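You operate a simulated robot arm through the tools that you are given. There is no shell and no other tool. Be economical: measure what you need, move in short steps, check, and stop when the job is done.

The job below is to be done with a simulated robot arm. You get a single attempt, and the scene is never put back.

Task
The bearing on the heater has overheated: swap it for the other one.
Fine: stop the heat and turn the selector off first; spoilt one on the black mat; then set the heat printed on the new one.

Only the result counts: the job must be done as asked and must still hold three seconds after the hand-in. Knocking over, shifting, dropping, spilling or breaking anything else fails it.

Robot
A 6-joint arm with a two-finger parallel gripper, fixed in place. Base frame: the origin is at the foot of the arm, x ahead of it, y to its left, z up; the work surface is at about z = 880. Units: mm, rad, N and s.
With the tool pointing down near the work surface it reaches from about 260 to 660 mm from the base axis. Its first joint turns from -1.152 to 1.152 rad. Payload 2.9 kg.
The tool frame sits at the grasp point between the pads (the TCP): z along the fingers, y along the line on which they close. The tips reach 30 mm beyond it. The gripper opens to 110 mm. The fingers are 20 mm wide and 10 mm thick; the gripper's body (48 by 112 mm) begins 55 mm behind the TCP.
Orientation is that of the tool frame in the base frame, as [roll, pitch, yaw] about the fixed x, y, z axes, in that order (R = Rz(yaw) Ry(pitch) Rx(roll)). With the fingers straight down and closing along the base's y, the tool's x points along the base's -x, its y along +y and its z along -z.

Tools
- The arm moves only by the tool move_arm. Its argument "targets" is a list of rows, each an object of numbers (a shift or turn left out is 0, a gripper value left out holds the last): "x", "y", "z": the shift along the tool's x, y, z in mm; "wx", "wy", "wz": the turn, a rotation vector about the tool's x, y, z in rad; "jaw": the finger opening in mm, from 0 to 110. In form: [{"x": .., "y": .., "z": .., "wx": .., "wy": .., "wz": .., "jaw": ..}, ...]. A call has 1 to 12 rows; each row is the pose to reach, as a shift and turn from the pose commanded when the call began, along the tool's axes at that moment. Each row takes 0.2 s and may step no farther than 50 mm and 0.15 rad from the row before; otherwise, or with a gripper value out of range, the whole call is refused. A pose out of reach is approached as far as the arm can. The call stops where the force on the tool passes 40 N (or 10 N more than at its start, if that is more) or the arm is blocked; 0.2 s more then pass. Each finger travels about 108 mm/s and halts on what it meets, pressing with about 43 N; the grip force reading is that of the motor and also rises with nothing between the fingers. The clock runs only during rows and for 0.2 s after the last one: add rows that repeat a pose to give the fingers time. It gives the time, the measured TCP pose, the force on the tool (base axes), the opening and the grip force at its end, in the units of the frame above (readings bear some noise), with the torque about the TCP (base axes, N m) and any sound that the robot's microphone picked up, and new pictures: "pictures" is both (left out), scene, wrist or none.
- Cameras (640 x 400 px; columns grow to the right, rows downward): "scene" is fixed at [79.2, 430.3, 1401.2]; the picture's right is [-0.76, -0.65, 0.00], its down [-0.27, 0.32, -0.91] and it looks along [0.59, -0.69, -0.42] (base axes); focal length 352 px, centre (320, 200). "wrist" rides on the gripper at [72, 17, -103] in the tool frame; the picture's right is [-0.23, 0.97, 0.00], its down [-0.76, -0.18, -0.62] and it looks along [-0.61, -0.14, 0.78] (tool axes); focal length 222 px, centre (320, 200). There is no depth. A picture from a camera that has moved, and an enlarged one, comes with that camera's place and axes in the base frame and with its lens.
- zoom(camera, box): a new picture of the part [left, top, right, bottom] of that camera's present view, enlarged. It takes no simulated time.
- hand_in(): hands the job in; it is judged then, once.

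Work in short steps. Places have to be worked out from the pictures, the camera data and where the tool is seen: move nearer, look again, correct. Check each grasp and each placing, and mend what went wrong. You have 120 turns and 200 pictures in all, those below and enlarged ones among them. Open the gripper and draw the arm clear of the work before you hand the job in, unless the task says otherwise; then end with one line.

The tools are called after ">>>" as name(argument=value, ...) on one line, values as JSON. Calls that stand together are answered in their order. move_arm: Moves the arm, as the interface text tells. Its arguments: {"type":"object","properties":{"targets":{"type":"array"},"pictures":{"type":"string","enum":["both","scene","wrist","none"]}},"required":["targets"]} The other tools are called the same way: zoom (camera, box) takes an enlarged picture of a part of a camera's view; hand_in () hands the job in.

At the start:

```text
t: 0.0
tool_pos: [369.7, -108.4, 1277.3]
orientation: [-3.14, 0.0, -3.141]
contact_force: [-0.5, 0.2, 0.7]
wrist_torque: [0.01, -0.02, -0.01]
width: 110.1
gripper_force: 0.0
```

scene: 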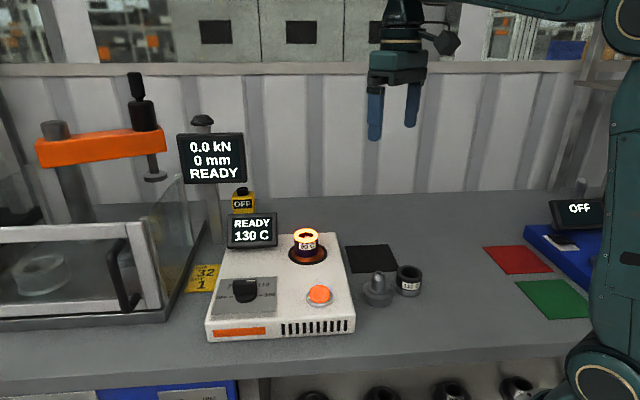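
wrist: 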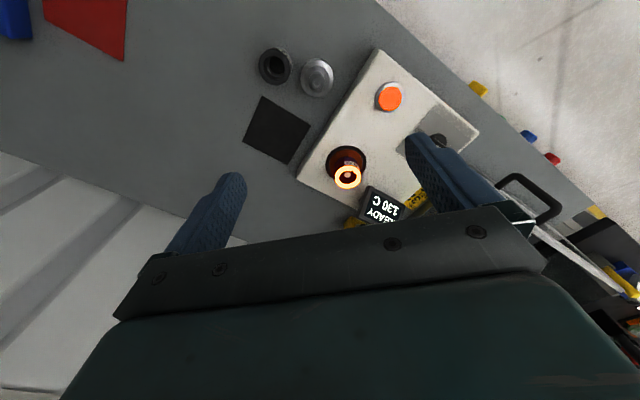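

I'll zoom in on the heater, its panel and the spare bearing to see labels and controls.

>>> zoom(camera="scene", box=[190, 200, 370, 350])

>>> zoom(camera="scene", box=[340, 230, 440, 320])

>>> zoom(camera="wrist", box=[230, 30, 510, 230])

```text
2.67 times, centred on (280, 275) of scene
camera zoom: at [79.2, 430.3, 1401.2], right [-0.76, -0.65, 0.0], down [-0.27, 0.32, -0.91], along [0.59, -0.69, -0.42], focal length 940 px, centre (427, 0)
```

zoom: 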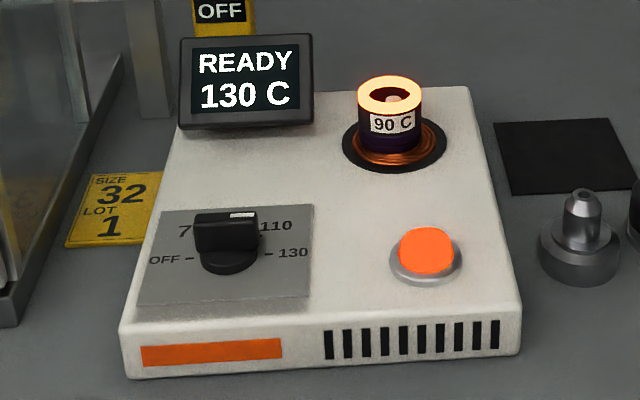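

```text
4.44 times, centred on (390, 275) of scene
camera zoom: at [79.2, 430.3, 1401.2], right [-0.76, -0.65, 0.0], down [-0.27, 0.32, -0.91], along [0.59, -0.69, -0.42], focal length 1566 px, centre (9, -133)
```

zoom: 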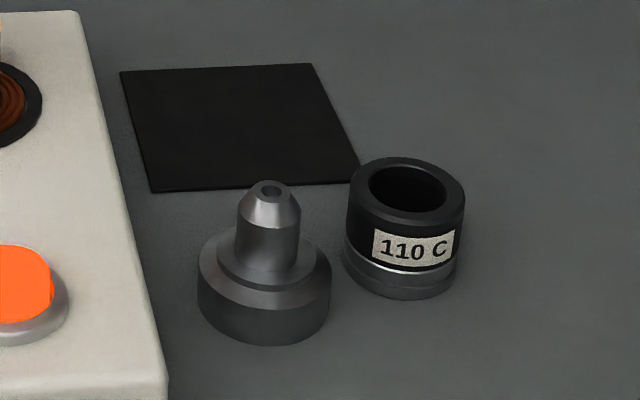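

```text
2.00 times, centred on (370, 130) of wrist
camera zoom: at [297.7, -90.9, 1381.7], right [0.23, 0.97, 0.0], down [0.76, -0.18, 0.62], along [0.61, -0.14, -0.78], focal length 444 px, centre (220, 340)
```

zoom: 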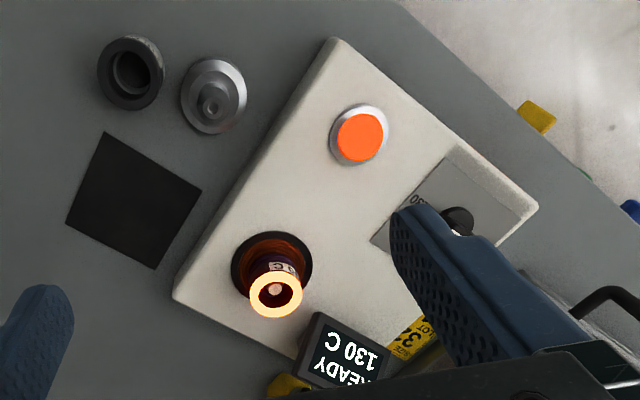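

The heater holds the glowing 90 C bearing at 130; the new bearing says 110 C. I triangulate button ≈ (437,12,944), knob ≈ (548,104,945), hot bearing top ≈ (564,-90,985) and new bearing ≈ (340,-178). I'll move above the button with the fingers closed and look.

>>> move_arm(targets=[{"x": -11, "y": 20, "z": 35, "jaw": 60}, {"x": -22, "y": 40, "z": 70, "jaw": 20}, {"x": -33, "y": 60, "z": 105, "jaw": 0}, {"x": -44, "y": 80, "z": 140}, {"x": -55, "y": 100, "z": 175}, {"x": -67, "y": 120, "z": 205}, {"x": -67, "y": 120, "z": 205}])

```text
t: 1.6
tool_pos: [434.2, 8.6, 1071.6]
orientation: [-3.141, -0.002, 3.141]
contact_force: [0.1, -0.3, 0.5]
wrist_torque: [0.02, 0.01, 0.0]
width: 0.1
gripper_force: 37.8
camera wrist: at [362.7, 26.2, 1176.7], right [0.23, 0.97, 0.0], down [0.76, -0.18, 0.62], along [0.61, -0.14, -0.78], focal length 222 px, centre (320, 200)
```

scene: 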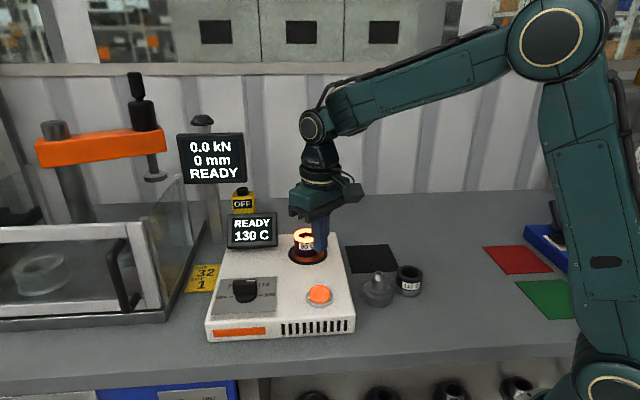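
wrist: 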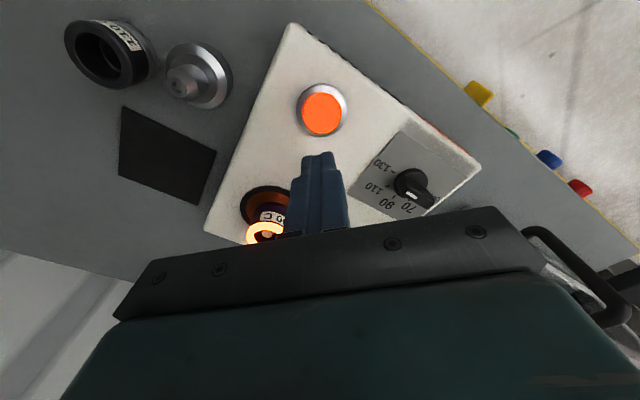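

>>> zoom(camera="wrist", box=[350, 120, 490, 220])

>>> zoom(camera="scene", box=[205, 260, 295, 320])

```text
4.00 times, centred on (420, 170) of wrist
camera zoom: at [362.7, 26.2, 1176.7], right [0.23, 0.97, 0.0], down [0.76, -0.18, 0.62], along [0.61, -0.14, -0.78], focal length 888 px, centre (-80, 320)
```

zoom: 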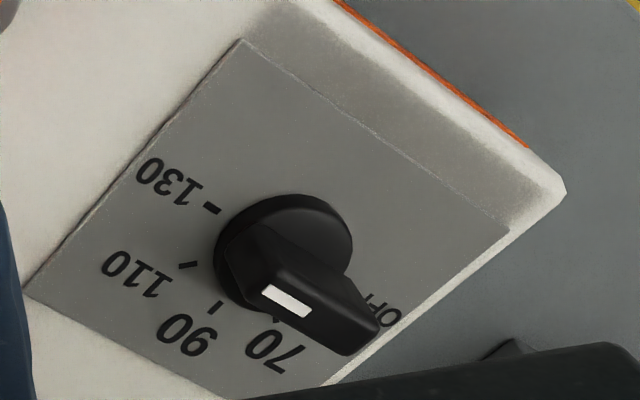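

```text
6.67 times, centred on (250, 290) of scene
camera zoom: at [79.2, 430.4, 1401.2], right [-0.76, -0.65, 0.0], down [-0.27, 0.32, -0.91], along [0.59, -0.69, -0.42], focal length 2350 px, centre (787, -400)
```

zoom: 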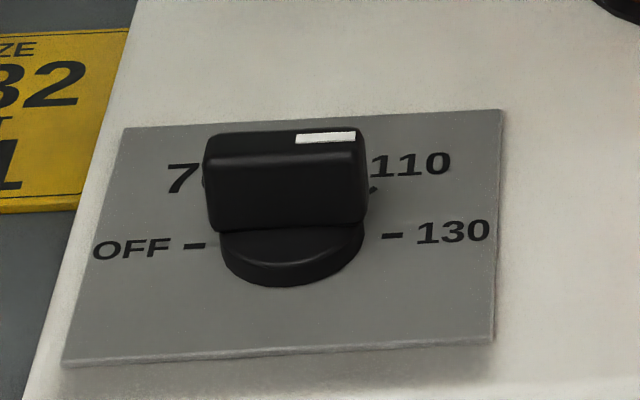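

The wrist view puts the button at about (435,11), almost right below, and the knob bar points at 130. I descend onto the button slowly.

>>> move_arm(targets=[{"x": -1.5, "y": 2.5, "z": 40}, {"x": -1.5, "y": 2.5, "z": 80}, {"x": -1.5, "y": 2.5, "z": 90}, {"x": -1.5, "y": 2.5, "z": 95}, {"x": -1.5, "y": 2.5, "z": 99}, {"x": -1.5, "y": 2.5, "z": 102}, {"x": -1.5, "y": 2.5, "z": 104}])

```text
t: 3.1
tool_pos: [438.1, 12.6, 974.2]
orientation: [-3.141, 0.004, 3.141]
contact_force: [-10.0, -0.3, 22.4]
wrist_torque: [0.0, 0.29, -0.02]
width: 0.2
gripper_force: 37.8
heard: click
stopped in row 7: the force on the tool passed its limit at 43 N (the readings are from after the stop); the commanded pose is now the measured one
camera wrist: at [365.3, 30.5, 1078.5], right [0.23, 0.97, 0.0], down [0.76, -0.18, 0.63], along [0.61, -0.14, -0.78], focal length 222 px, centre (320, 200)
```

scene: 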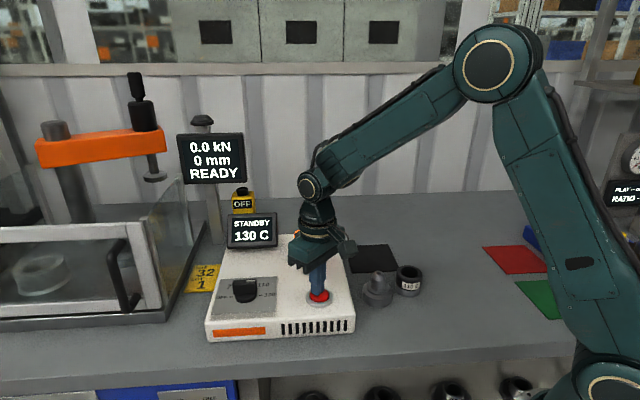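
wrist: 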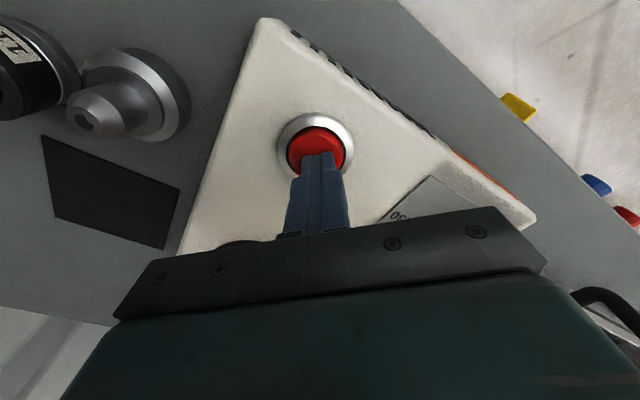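

The click registered: display reads STANDBY. I go straight up, then toward the knob to see it closely.

>>> move_arm(targets=[{"z": -40}, {"z": -80}, {"x": -20, "y": 30, "z": -100, "jaw": 40}, {"x": -40, "y": 60, "z": -100, "jaw": 80}, {"x": -50, "y": 90, "z": -100, "jaw": 110}, {"x": -50, "y": 90, "z": -100}, {"x": -50, "y": 90, "z": -100}])

```text
t: 4.7
tool_pos: [489.8, 103.0, 1075.9]
orientation: [-3.141, 0.002, -3.141]
contact_force: [0.1, 0.6, 1.0]
wrist_torque: [-0.02, -0.01, 0.0]
width: 110.1
gripper_force: 0.0
camera wrist: at [417.4, 120.9, 1179.5], right [0.23, 0.97, 0.0], down [0.76, -0.18, 0.63], along [0.61, -0.14, -0.78], focal length 222 px, centre (320, 200)
```

scene: 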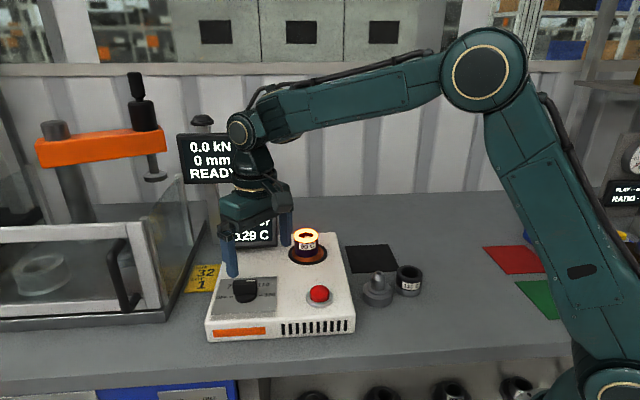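
wrist: 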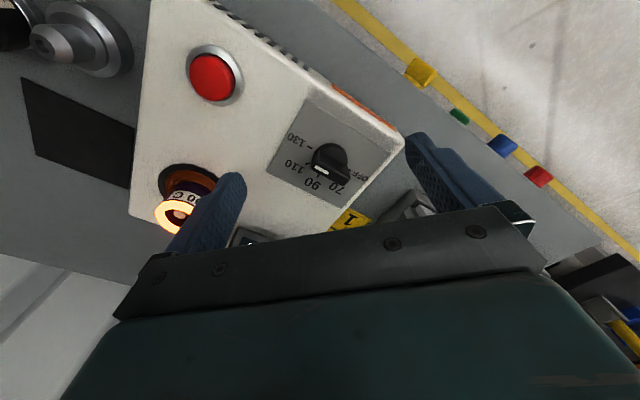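

>>> zoom(camera="wrist", box=[250, 80, 410, 220])

```text
2.86 times, centred on (330, 150) of wrist
camera zoom: at [417.4, 120.9, 1179.5], right [0.23, 0.97, 0.0], down [0.76, -0.18, 0.63], along [0.61, -0.14, -0.78], focal length 635 px, centre (291, 343)
```

zoom: 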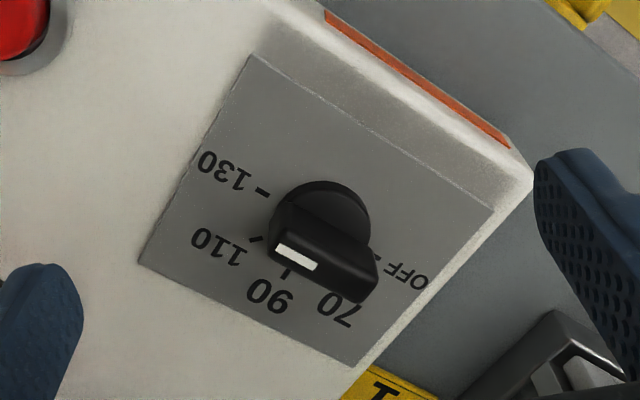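

Panel top ≈ z 936, knob axis ≈ (548.5,106), bar along heading ≈45°, bar top ≈ z 971. To turn 130→OFF (180° CCW from above) in one go, I'll yaw −135° first while moving over the knob.

>>> move_arm(targets=[{"x": -20, "y": 1, "wz": 0.147, "jaw": 60}, {"x": -40, "y": 2, "wz": 0.294}, {"x": -58.7, "y": 3, "wz": 0.441}, {"x": -58.7, "y": 3, "wz": 0.588}, {"x": -58.7, "y": 3, "wz": 0.735}, {"x": -58.7, "y": 3, "wz": 0.882}, {"x": -58.7, "y": 3, "wz": 1.029}, {"x": -58.7, "y": 3, "wz": 1.176}, {"x": -58.7, "y": 3, "wz": 1.323}, {"x": -58.7, "y": 3, "wz": 1.47}, {"x": -58.7, "y": 3, "wz": 1.617}, {"x": -58.7, "y": 3, "wz": 1.764}], pictures="none")

>>> move_arm(targets=[{"wz": 0.147}, {"wz": 0.294}, {"wz": 0.441}, {"wz": 0.592}, {"wz": 0.592}])

```text
t: 7.3
tool_pos: [546.8, 105.5, 1072.9]
orientation: [3.138, 0.0, 1.374]
contact_force: [-0.1, 0.1, 0.0]
wrist_torque: [0.02, 0.0, -0.01]
width: 60.0
gripper_force: 0.0
```

```text
t: 8.5
tool_pos: [548.5, 105.1, 1072.2]
orientation: [-3.141, -0.002, 0.782]
contact_force: [-0.4, 0.9, 0.6]
wrist_torque: [0.0, 0.02, -0.01]
width: 60.2
gripper_force: 0.1
camera wrist: at [610.7, 145.3, 1178.0], right [0.53, -0.85, 0.0], down [-0.67, -0.41, 0.62], along [-0.53, -0.33, -0.78], focal length 222 px, centre (320, 200)
```

scene: 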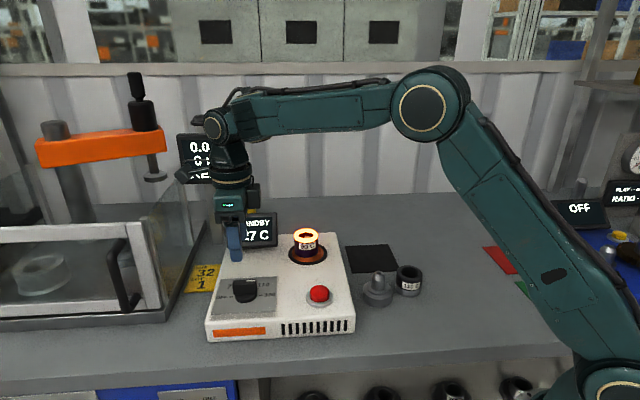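
wrist: 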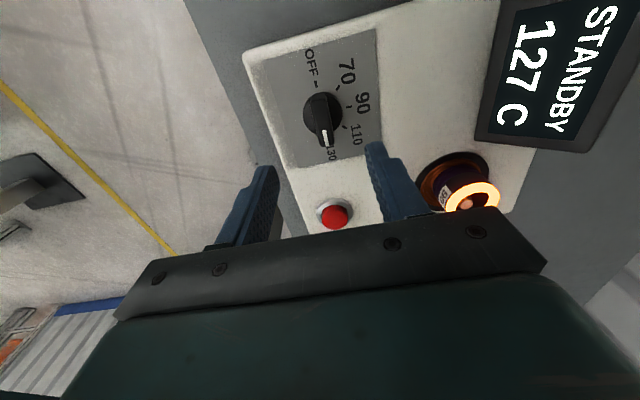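

Yaw is right and the knob lies at about (552,107). I descend to just above the bar and look again.

>>> move_arm(targets=[{"x": 3.9, "y": 1, "z": 30, "jaw": 50}, {"x": 3.9, "y": 1, "z": 58}, {"x": 3.9, "y": 1, "z": 58}])

>>> zoom(camera="wrist", box=[200, 60, 440, 260])

>>> zoom(camera="scene", box=[190, 220, 310, 320])

```text
t: 9.3
tool_pos: [549.9, 109.0, 1014.4]
orientation: [3.141, 0.001, 0.785]
contact_force: [0.3, -0.6, 0.0]
wrist_torque: [0.01, 0.0, -0.01]
width: 50.2
gripper_force: 0.1
camera wrist: at [613.3, 149.3, 1118.3], right [0.53, -0.85, 0.0], down [-0.67, -0.41, 0.62], along [-0.53, -0.33, -0.78], focal length 222 px, centre (320, 200)
```

scene: 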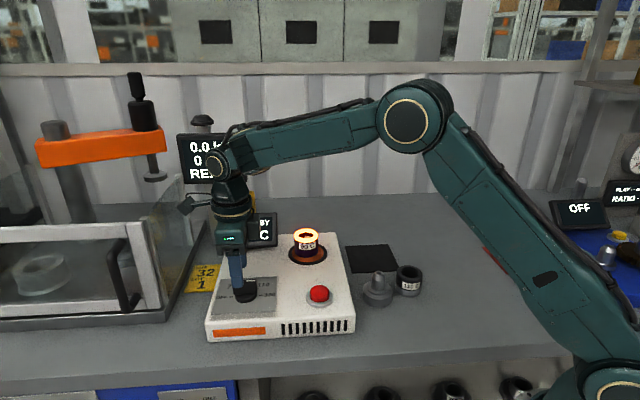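
wrist: 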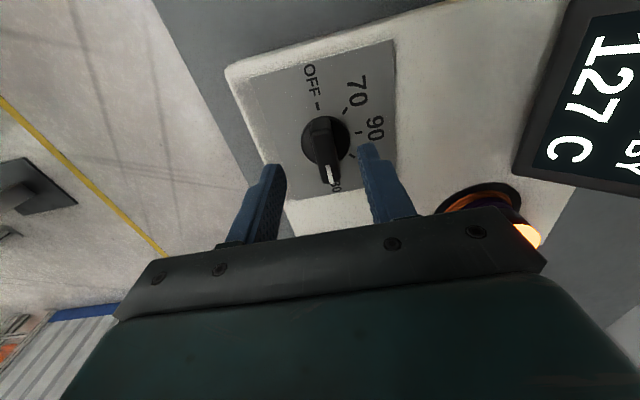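

```text
2.00 times, centred on (320, 160) of wrist
camera zoom: at [613.3, 149.3, 1118.3], right [0.53, -0.85, 0.0], down [-0.67, -0.41, 0.62], along [-0.53, -0.33, -0.78], focal length 444 px, centre (320, 280)
```

zoom: 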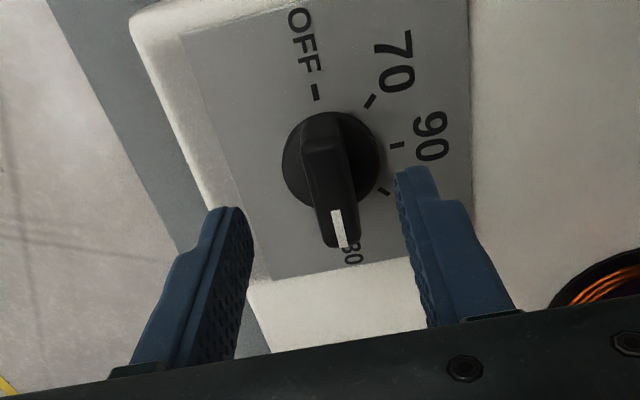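

```text
4.00 times, centred on (250, 270) of scene
camera zoom: at [79.2, 430.3, 1401.2], right [-0.76, -0.65, 0.0], down [-0.27, 0.32, -0.91], along [0.59, -0.69, -0.42], focal length 1410 px, centre (600, -80)
```

zoom: 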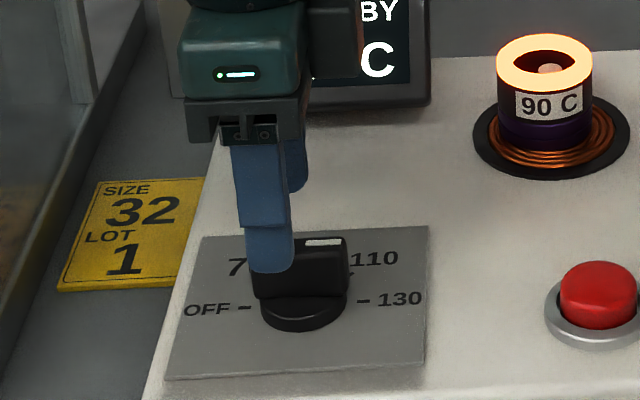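

Bar centre is about (551,106), i.e. ~2.5 mm to the tool's +y. I correct, lower the pads around the bar, and close.

>>> move_arm(targets=[{"x": -1, "y": 2.5, "z": 15}, {"x": -1, "y": 2.5, "z": 33}, {"x": -1, "y": 2.5, "z": 33, "jaw": 30}, {"x": -1, "y": 2.5, "z": 33, "jaw": 20}, {"x": -1, "y": 2.5, "z": 33, "jaw": 8}, {"x": -1, "y": 2.5, "z": 33, "jaw": 8}])

>>> zoom(camera="wrist", box=[200, 60, 440, 260])

```text
t: 10.7
tool_pos: [551.1, 107.6, 981.4]
orientation: [3.14, -0.001, 0.785]
contact_force: [1.7, -1.3, -3.2]
wrist_torque: [0.68, -0.42, 0.0]
width: 15.7
gripper_force: 44.8
camera wrist: at [615.6, 146.8, 1085.5], right [0.53, -0.85, 0.0], down [-0.67, -0.41, 0.62], along [-0.53, -0.33, -0.78], focal length 222 px, centre (320, 200)
```

scene: 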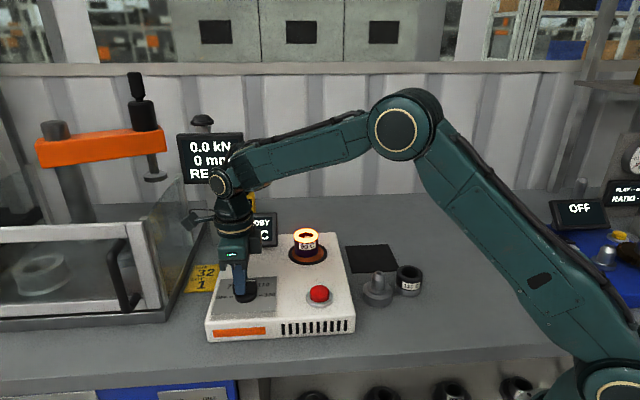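
wrist: 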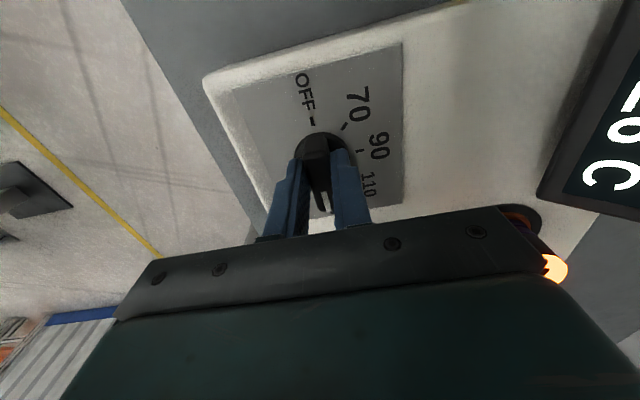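

```text
2.00 times, centred on (320, 160) of wrist
camera zoom: at [615.6, 146.8, 1085.5], right [0.53, -0.85, 0.0], down [-0.67, -0.41, 0.62], along [-0.53, -0.33, -0.78], focal length 444 px, centre (320, 280)
```

zoom: 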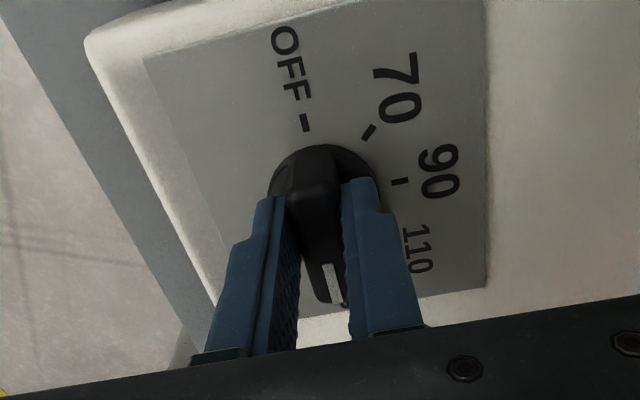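

Gripped (15.7 mm). I turn counter-clockwise 45° and check.

>>> move_arm(targets=[{"wz": -0.131}, {"wz": -0.262}, {"wz": -0.393}, {"wz": -0.524}, {"wz": -0.655}, {"wz": -0.785}], pictures="scene")

```text
t: 12.0
tool_pos: [548.1, 109.0, 981.1]
orientation: [-3.133, 0.002, 1.483]
contact_force: [-7.1, 1.8, 3.1]
wrist_torque: [-0.21, -0.52, -0.06]
width: 15.8
gripper_force: 44.8
stopped in row 6: the force on the tool passed its limit at 42 N (the readings are from after the stop); the commanded pose is now the measured one
```

scene: 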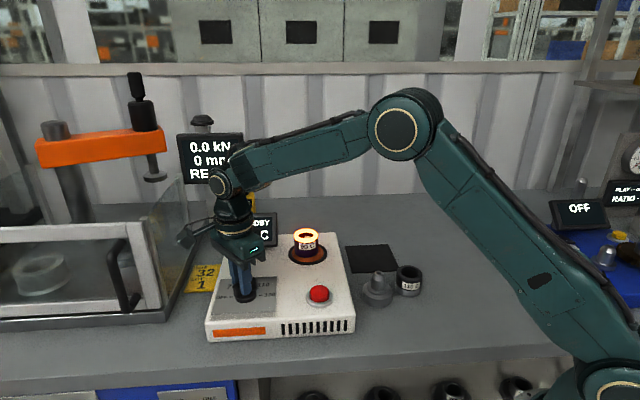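

Lateral force stopped the turn near 40°, likely from axis offset. I open a little to relax and look.

>>> move_arm(targets=[{"jaw": 34}, {"jaw": 34}], pictures="none")

>>> zoom(camera="wrist", box=[200, 60, 440, 260])

>>> zoom(camera="scene", box=[190, 220, 310, 320])

```text
t: 12.6
tool_pos: [550.6, 108.3, 980.8]
orientation: [-3.135, 0.003, 1.483]
contact_force: [0.3, -0.2, 0.0]
wrist_torque: [0.0, 0.03, 0.03]
width: 34.1
gripper_force: 0.0
```

```text
2.00 times, centred on (320, 160) of wrist
camera zoom: at [573.9, 179.3, 1084.8], right [0.95, -0.31, -0.01], down [-0.24, -0.74, 0.63], along [-0.2, -0.59, -0.78], focal length 444 px, centre (320, 280)
```

zoom: 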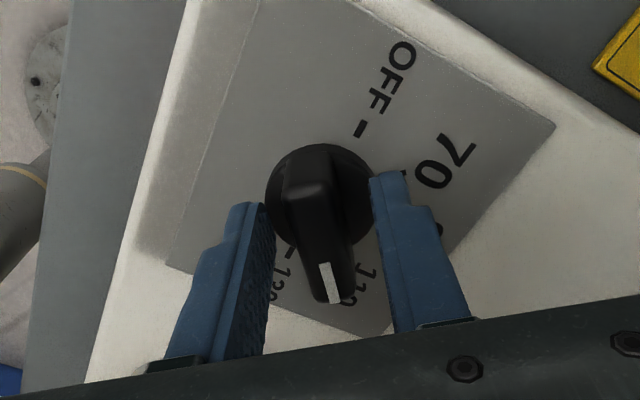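

```text
4.00 times, centred on (250, 270) of scene
camera zoom: at [79.2, 430.3, 1401.2], right [-0.76, -0.65, 0.0], down [-0.27, 0.32, -0.91], along [0.59, -0.69, -0.42], focal length 1410 px, centre (600, -80)
```

zoom: 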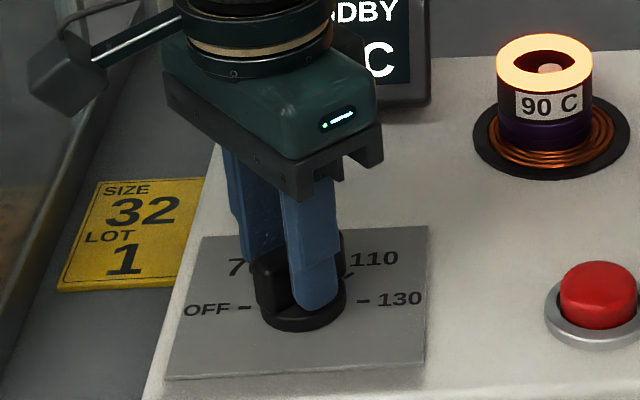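

The knob is turned to ~110 already. I judge the axis to be at about (549.5,105), so I shift there and hold the bar loosely (jaw 17) so the fingers can float while turning.

>>> move_arm(targets=[{"x": -3.4, "y": -0.8}, {"x": -3.4, "y": -0.8, "jaw": 17}, {"x": -3.4, "y": -0.8, "jaw": 17, "wz": -0.12}, {"x": -3.4, "y": -0.8, "wz": -0.25}, {"x": -3.4, "y": -0.8, "wz": -0.38}, {"x": -3.4, "y": -0.8, "wz": -0.5}], pictures="none")

>>> zoom(camera="wrist", box=[200, 60, 440, 260])

```text
t: 14.0
tool_pos: [547.6, 104.1, 980.2]
orientation: [-3.133, -0.002, 1.985]
contact_force: [-2.2, -0.7, 1.0]
wrist_torque: [0.0, 0.02, -0.01]
width: 18.3
gripper_force: 1.0
```

```text
2.00 times, centred on (320, 160) of wrist
camera zoom: at [536.4, 178.0, 1085.2], right [0.98, 0.18, -0.01], down [0.15, -0.77, 0.62], along [0.11, -0.61, -0.78], focal length 444 px, centre (320, 280)
```

zoom: 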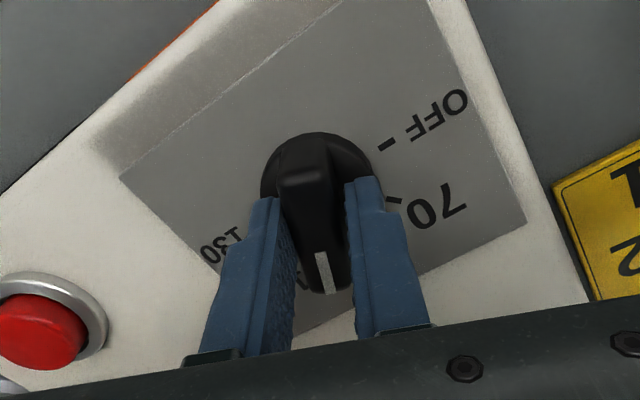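

That works with almost no force. I continue turning toward OFF (1.94 rad to go).

>>> move_arm(targets=[{"wz": -0.14}, {"wz": -0.28}, {"wz": -0.42}, {"wz": -0.56}, {"wz": -0.7}, {"wz": -0.84}, {"wz": -0.98}, {"wz": -1.12}], pictures="none")

>>> zoom(camera="wrist", box=[200, 60, 440, 260])

```text
t: 15.8
tool_pos: [548.6, 103.6, 980.4]
orientation: [3.141, -0.006, 3.103]
contact_force: [-0.1, -4.4, 1.9]
wrist_torque: [-0.09, 0.03, 0.05]
width: 19.9
gripper_force: 3.1
```

```text
2.00 times, centred on (320, 160) of wrist
camera zoom: at [478.3, 124.7, 1085.4], right [0.26, 0.96, 0.0], down [0.76, -0.21, 0.62], along [0.6, -0.17, -0.79], focal length 444 px, centre (320, 280)
```

zoom: 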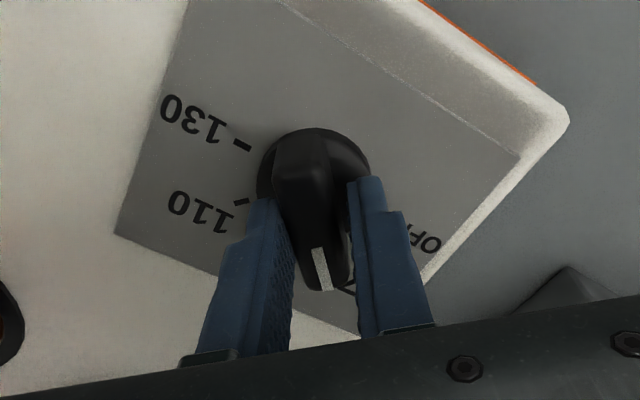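

Going well; I continue to OFF with a slight sideways relief.

>>> move_arm(targets=[{"y": -1, "wz": -0.14}, {"y": -1, "wz": -0.28}, {"y": -1, "wz": -0.42}, {"y": -1, "wz": -0.56}, {"y": -1, "wz": -0.7}, {"y": -1, "wz": -0.83}, {"y": -1, "wz": -0.9}], pictures="none")

>>> zoom(camera="wrist", box=[200, 60, 440, 260])

```text
t: 17.4
tool_pos: [548.2, 103.2, 981.5]
orientation: [3.136, -0.006, -2.28]
contact_force: [1.2, -2.2, -0.3]
wrist_torque: [-0.08, -0.05, -0.04]
width: 18.5
gripper_force: 1.4
```

```text
2.00 times, centred on (320, 160) of wrist
camera zoom: at [489.7, 60.1, 1085.3], right [-0.59, 0.81, 0.0], down [0.64, 0.46, 0.62], along [0.5, 0.37, -0.79], focal length 444 px, centre (320, 280)
```

zoom: 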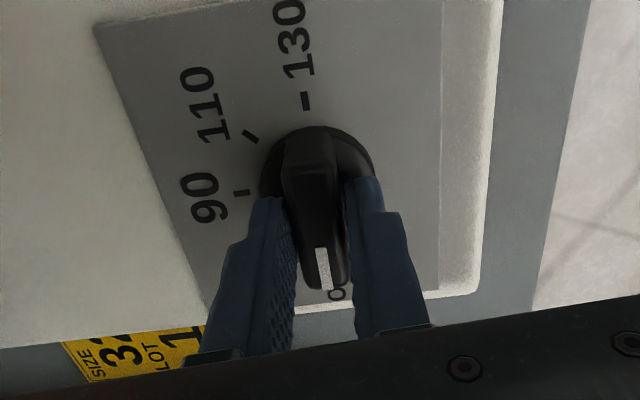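

The pointer faces OFF. I open, rise, and check.

>>> move_arm(targets=[{"jaw": 34}, {"jaw": 40}, {"z": -35}, {"z": -75}, {"z": -110}])

>>> zoom(camera="wrist", box=[230, 60, 430, 220])

>>> zoom(camera="scene", box=[190, 190, 350, 320])

```text
t: 18.6
tool_pos: [549.3, 101.8, 1091.3]
orientation: [3.137, -0.007, -2.281]
contact_force: [1.2, -0.8, 0.1]
wrist_torque: [0.01, -0.01, 0.04]
width: 40.1
gripper_force: 0.0
camera wrist: at [490.1, 58.8, 1196.0], right [-0.59, 0.81, 0.0], down [0.64, 0.46, 0.62], along [0.5, 0.37, -0.79], focal length 222 px, centre (320, 200)
```

scene: 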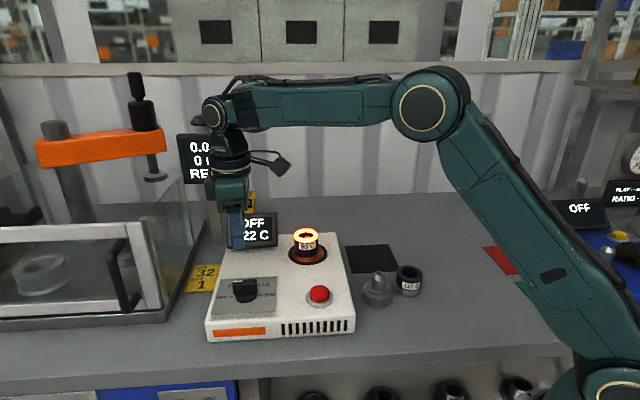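
wrist: 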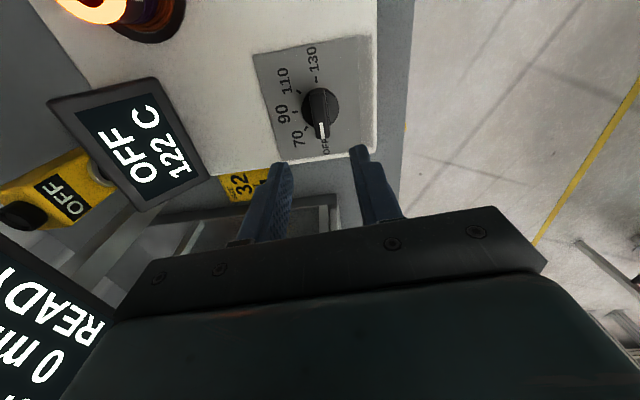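

```text
2.50 times, centred on (330, 140) of wrist
camera zoom: at [490.1, 58.8, 1196.0], right [-0.59, 0.81, 0.0], down [0.64, 0.46, 0.62], along [0.5, 0.37, -0.79], focal length 555 px, centre (295, 350)
```

zoom: 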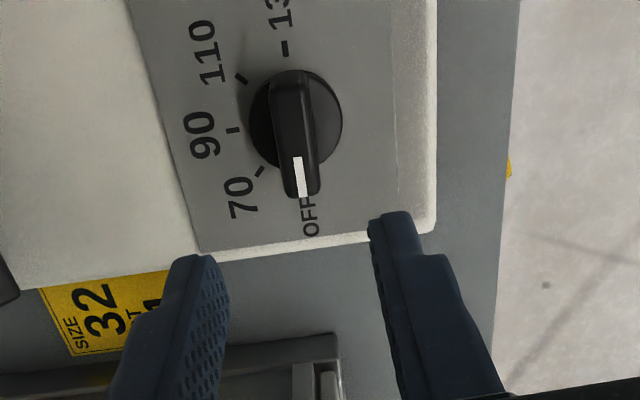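

```text
3.08 times, centred on (270, 255) of scene
camera zoom: at [79.2, 430.3, 1401.2], right [-0.76, -0.65, 0.0], down [-0.27, 0.32, -0.91], along [0.59, -0.69, -0.42], focal length 1084 px, centre (474, 31)
```

zoom: 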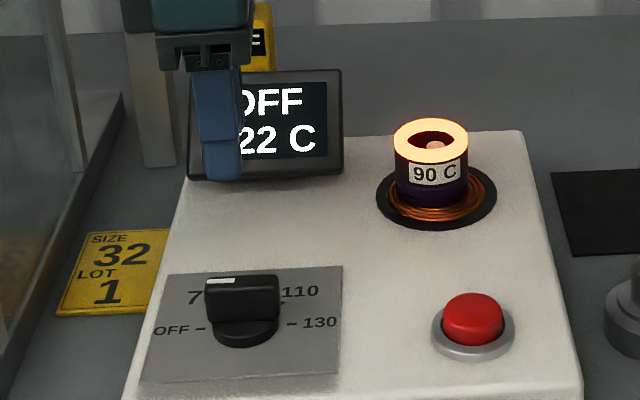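

Display shows OFF, 122 C. The current yaw suits the bearing (closing across the heater, away from the display), so I translate above the hot bearing with jaws open.

>>> move_arm(targets=[{"x": 27, "y": -27, "jaw": 60}, {"x": 54, "y": -54, "jaw": 95}, {"x": 81, "y": -81}, {"x": 108, "y": -108}, {"x": 136, "y": -137}, {"x": 136, "y": -137}])

>>> zoom(camera="wrist", box=[200, 40, 440, 240])

>>> zoom(camera="scene", box=[240, 180, 400, 320])

```text
t: 20.0
tool_pos: [563.5, -88.3, 1090.4]
orientation: [3.138, -0.003, -2.281]
contact_force: [-0.6, -0.2, 0.2]
wrist_torque: [-0.01, 0.01, -0.02]
width: 95.1
gripper_force: 0.1
camera wrist: at [504.6, -132.5, 1195.1], right [-0.59, 0.81, 0.0], down [0.64, 0.46, 0.62], along [0.5, 0.37, -0.79], focal length 222 px, centre (320, 200)
```

scene: 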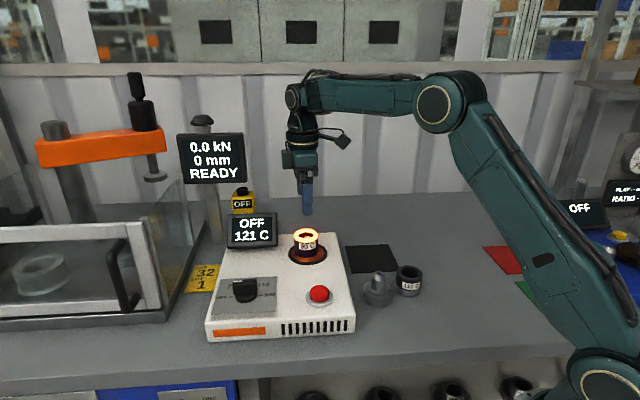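
wrist: 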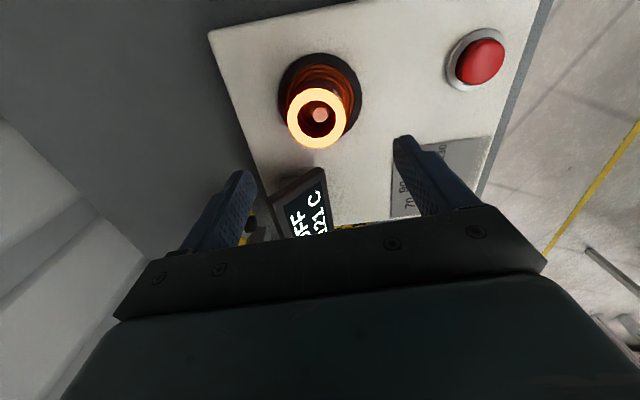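

```text
2.00 times, centred on (320, 140) of wrist
camera zoom: at [504.6, -132.5, 1195.1], right [-0.59, 0.81, 0.0], down [0.64, 0.46, 0.62], along [0.5, 0.37, -0.79], focal length 444 px, centre (320, 320)
```

zoom: 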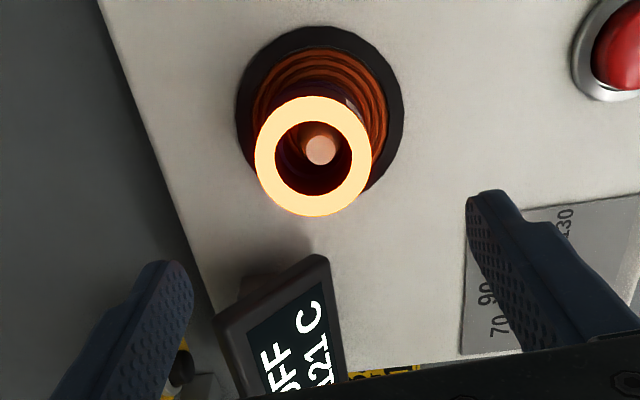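

```text
2.86 times, centred on (320, 250) of scene
camera zoom: at [79.2, 430.3, 1401.2], right [-0.76, -0.65, 0.0], down [-0.27, 0.32, -0.91], along [0.59, -0.69, -0.42], focal length 1007 px, centre (320, 57)
```

zoom: 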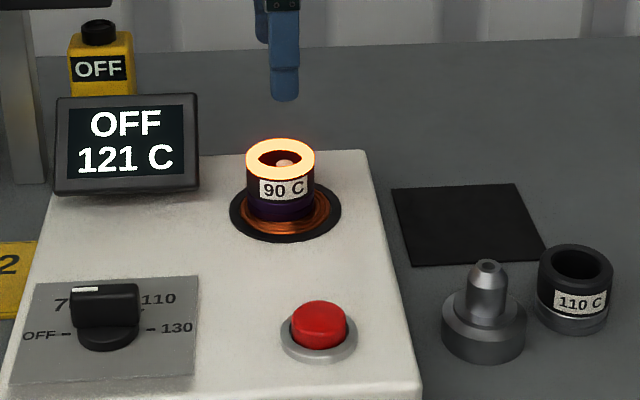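

Bearing top ≈ (563.5,-92,985), outer Ø≈53. I shift slightly and descend to just above it to verify alignment.

>>> move_arm(targets=[{"x": 2.6, "y": -2.3, "z": 35}, {"x": 2.6, "y": -2.3, "z": 67}, {"x": 2.6, "y": -2.3, "z": 67}])

>>> zoom(camera="wrist", box=[160, 60, 480, 260])

>>> zoom(camera="scene", box=[230, 180, 390, 280])

```text
t: 20.8
tool_pos: [561.4, -91.2, 1024.1]
orientation: [3.137, -0.005, -2.281]
contact_force: [0.5, 0.0, -0.3]
wrist_torque: [0.02, -0.02, 0.01]
width: 95.3
gripper_force: 0.1
camera wrist: at [502.7, -134.8, 1128.1], right [-0.59, 0.81, 0.0], down [0.64, 0.46, 0.62], along [0.5, 0.37, -0.79], focal length 222 px, centre (320, 200)
```

scene: 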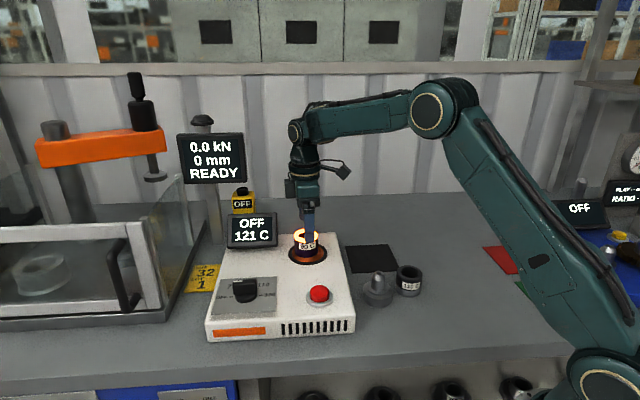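
wrist: 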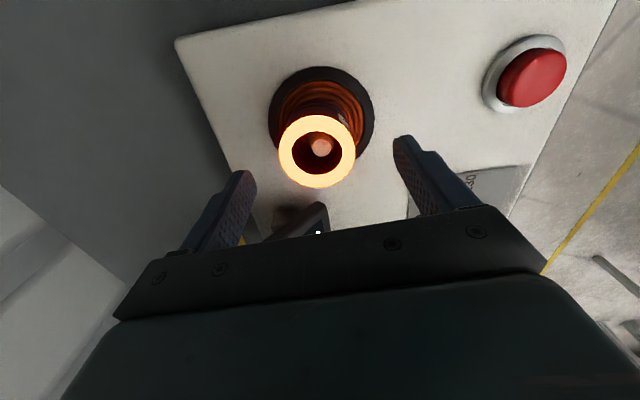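

```text
2.00 times, centred on (320, 160) of wrist
camera zoom: at [502.7, -134.8, 1128.1], right [-0.59, 0.81, 0.0], down [0.64, 0.46, 0.62], along [0.5, 0.37, -0.79], focal length 444 px, centre (320, 280)
```

zoom: 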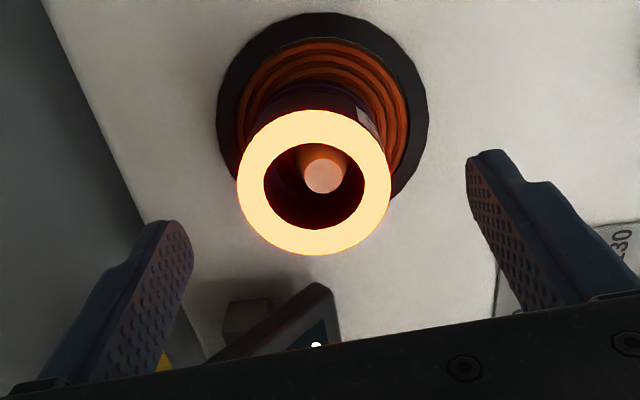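

```text
4.00 times, centred on (310, 230) of scene
camera zoom: at [79.2, 430.3, 1401.2], right [-0.76, -0.65, 0.0], down [-0.27, 0.32, -0.91], along [0.59, -0.69, -0.42], focal length 1410 px, centre (360, 80)
```

zoom: 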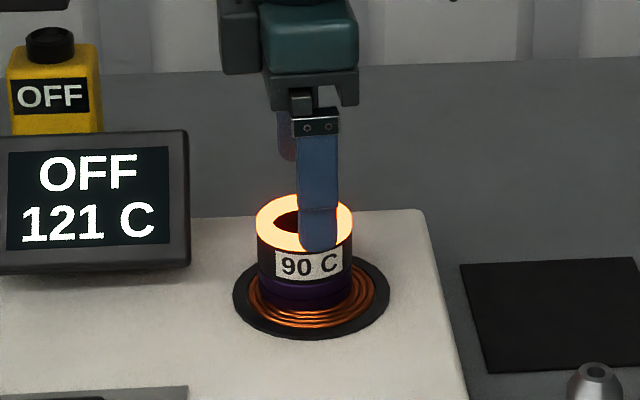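

Aligned within a couple of mm. I lower the pads over the bearing (tips ≈ z 954, above the coil) and close.

>>> move_arm(targets=[{"x": 1, "y": -2, "z": 20}, {"x": 1, "y": -2, "z": 40}, {"x": 1, "y": -2, "z": 40, "jaw": 70}, {"x": 1, "y": -2, "z": 40, "jaw": 60}, {"x": 1, "y": -2, "z": 40, "jaw": 48}, {"x": 1, "y": -2, "z": 40, "jaw": 44}, {"x": 1, "y": -2, "z": 40, "jaw": 44}])

>>> zoom(camera="scene", box=[230, 180, 390, 280])

```text
t: 22.4
tool_pos: [563.3, -94.4, 982.8]
orientation: [3.134, -0.005, -2.281]
contact_force: [-16.9, 11.3, 1.3]
wrist_torque: [0.21, 0.2, -0.01]
width: 54.6
gripper_force: 42.7
camera wrist: at [504.9, -137.9, 1088.0], right [-0.59, 0.81, 0.01], down [0.64, 0.46, 0.62], along [0.49, 0.37, -0.79], focal length 222 px, centre (320, 200)
```

scene: 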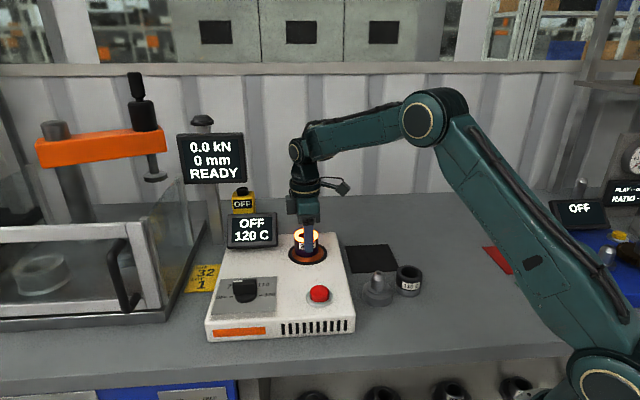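
wrist: 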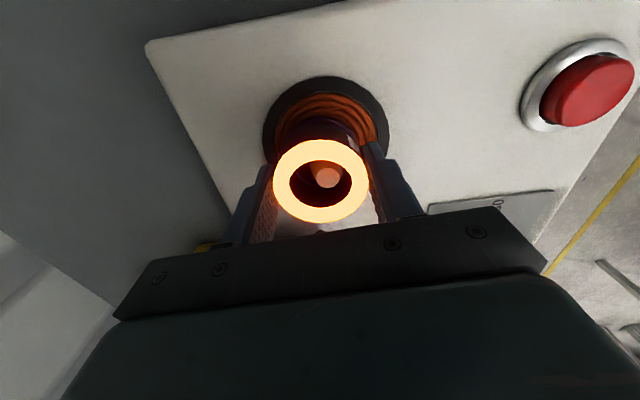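

```text
4.00 times, centred on (310, 230) of scene
camera zoom: at [78.7, 430.7, 1401.2], right [-0.76, -0.65, 0.0], down [-0.27, 0.32, -0.91], along [0.59, -0.69, -0.42], focal length 1410 px, centre (360, 80)
```

zoom: 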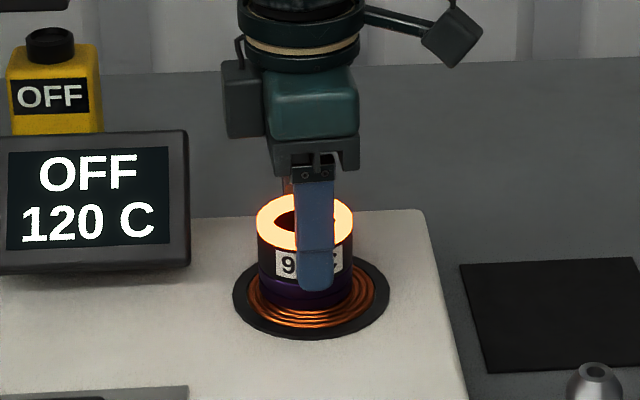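

Gripped at 54.6 mm with some sideways force; I relieve it by nudging +y and then lift a little.

>>> move_arm(targets=[{"y": 1.5, "jaw": 40}, {"y": 2, "z": -4}, {"y": 2, "z": -12}, {"y": 2, "z": -25}])

>>> zoom(camera="scene", box=[230, 180, 390, 280])

```text
t: 23.4
tool_pos: [564.1, -95.1, 1008.6]
orientation: [3.137, -0.005, -2.281]
contact_force: [-3.7, 1.7, -4.6]
wrist_torque: [0.05, 0.09, 0.01]
width: 54.8
gripper_force: 43.4
camera wrist: at [504.0, -137.6, 1113.9], right [-0.59, 0.81, 0.0], down [0.64, 0.46, 0.62], along [0.5, 0.37, -0.79], focal length 222 px, centre (320, 200)
```

scene: 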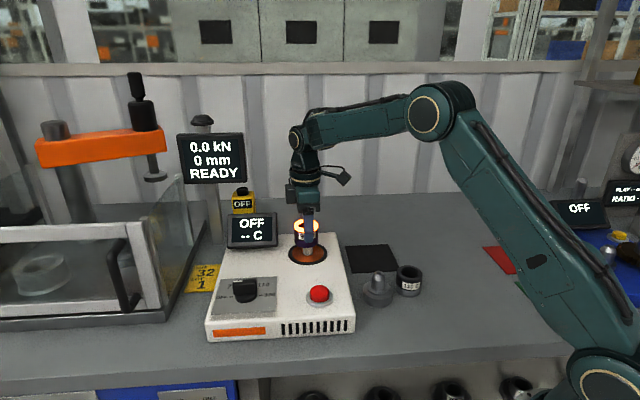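
wrist: 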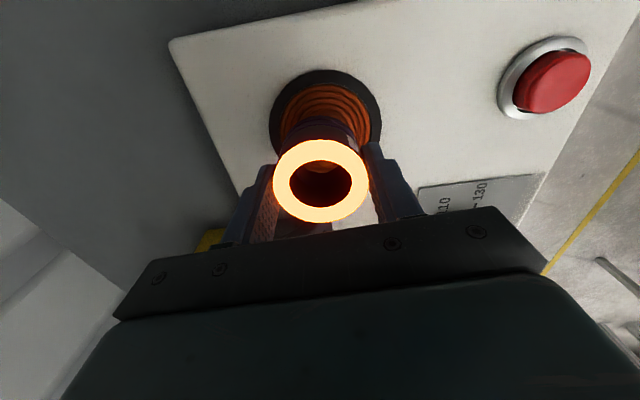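

```text
4.00 times, centred on (310, 230) of scene
camera zoom: at [79.2, 430.4, 1401.2], right [-0.76, -0.65, 0.0], down [-0.27, 0.32, -0.91], along [0.59, -0.69, -0.42], focal length 1410 px, centre (360, 80)
```

zoom: 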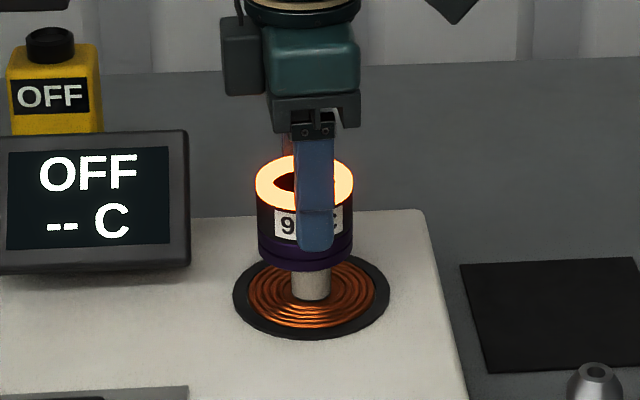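

The bearing is off the post and held; the display reads "-- C". I lift clear and carry it toward the black mat, centre ≈ (473,-237).

>>> move_arm(targets=[{"z": -25}, {"z": -50}, {"z": -65}, {"x": 25, "y": -4, "z": -65}, {"x": 55, "y": -8, "z": -65}, {"x": 85, "y": -12, "z": -65}, {"x": 115, "y": -16, "z": -65}, {"x": 140, "y": -20, "z": -65}, {"x": 160, "y": -23, "z": -65}, {"x": 167, "y": -24, "z": -65}, {"x": 167, "y": -24, "z": -65}])

>>> zoom(camera="scene", box=[300, 160, 460, 310])

```text
t: 25.8
tool_pos: [472.6, -234.8, 1072.9]
orientation: [3.137, -0.005, -2.283]
contact_force: [-0.2, 0.3, -2.7]
wrist_torque: [0.02, 0.02, 0.01]
width: 54.6
gripper_force: 42.7
camera wrist: at [414.7, -278.6, 1177.9], right [-0.59, 0.81, 0.0], down [0.64, 0.46, 0.62], along [0.5, 0.37, -0.79], focal length 222 px, centre (320, 200)
```

scene: 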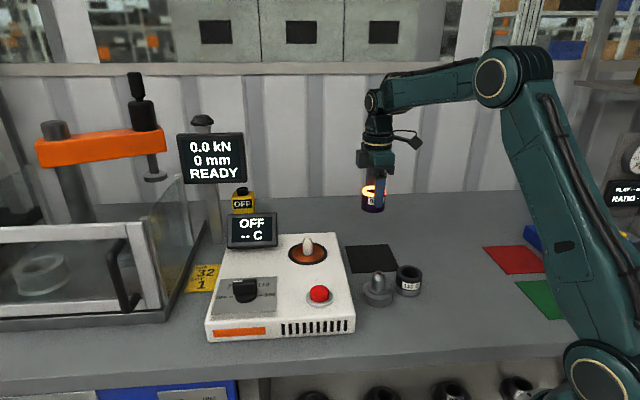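
wrist: 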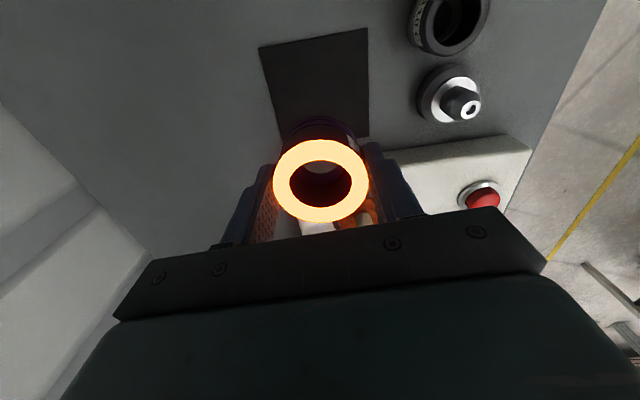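

```text
2.67 times, centred on (380, 235) of scene
camera zoom: at [79.3, 430.3, 1401.3], right [-0.76, -0.65, 0.0], down [-0.27, 0.32, -0.91], along [0.59, -0.69, -0.42], focal length 940 px, centre (160, 107)
```

zoom: 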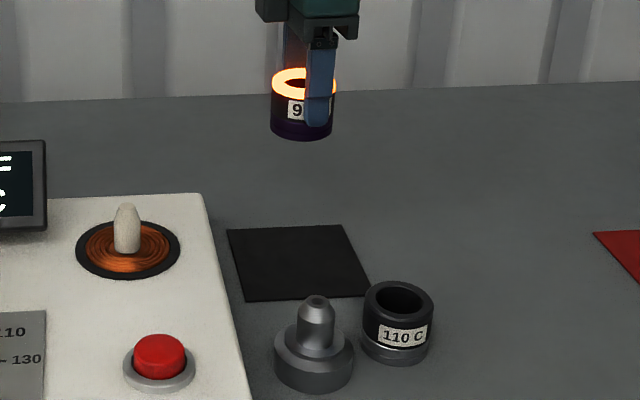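

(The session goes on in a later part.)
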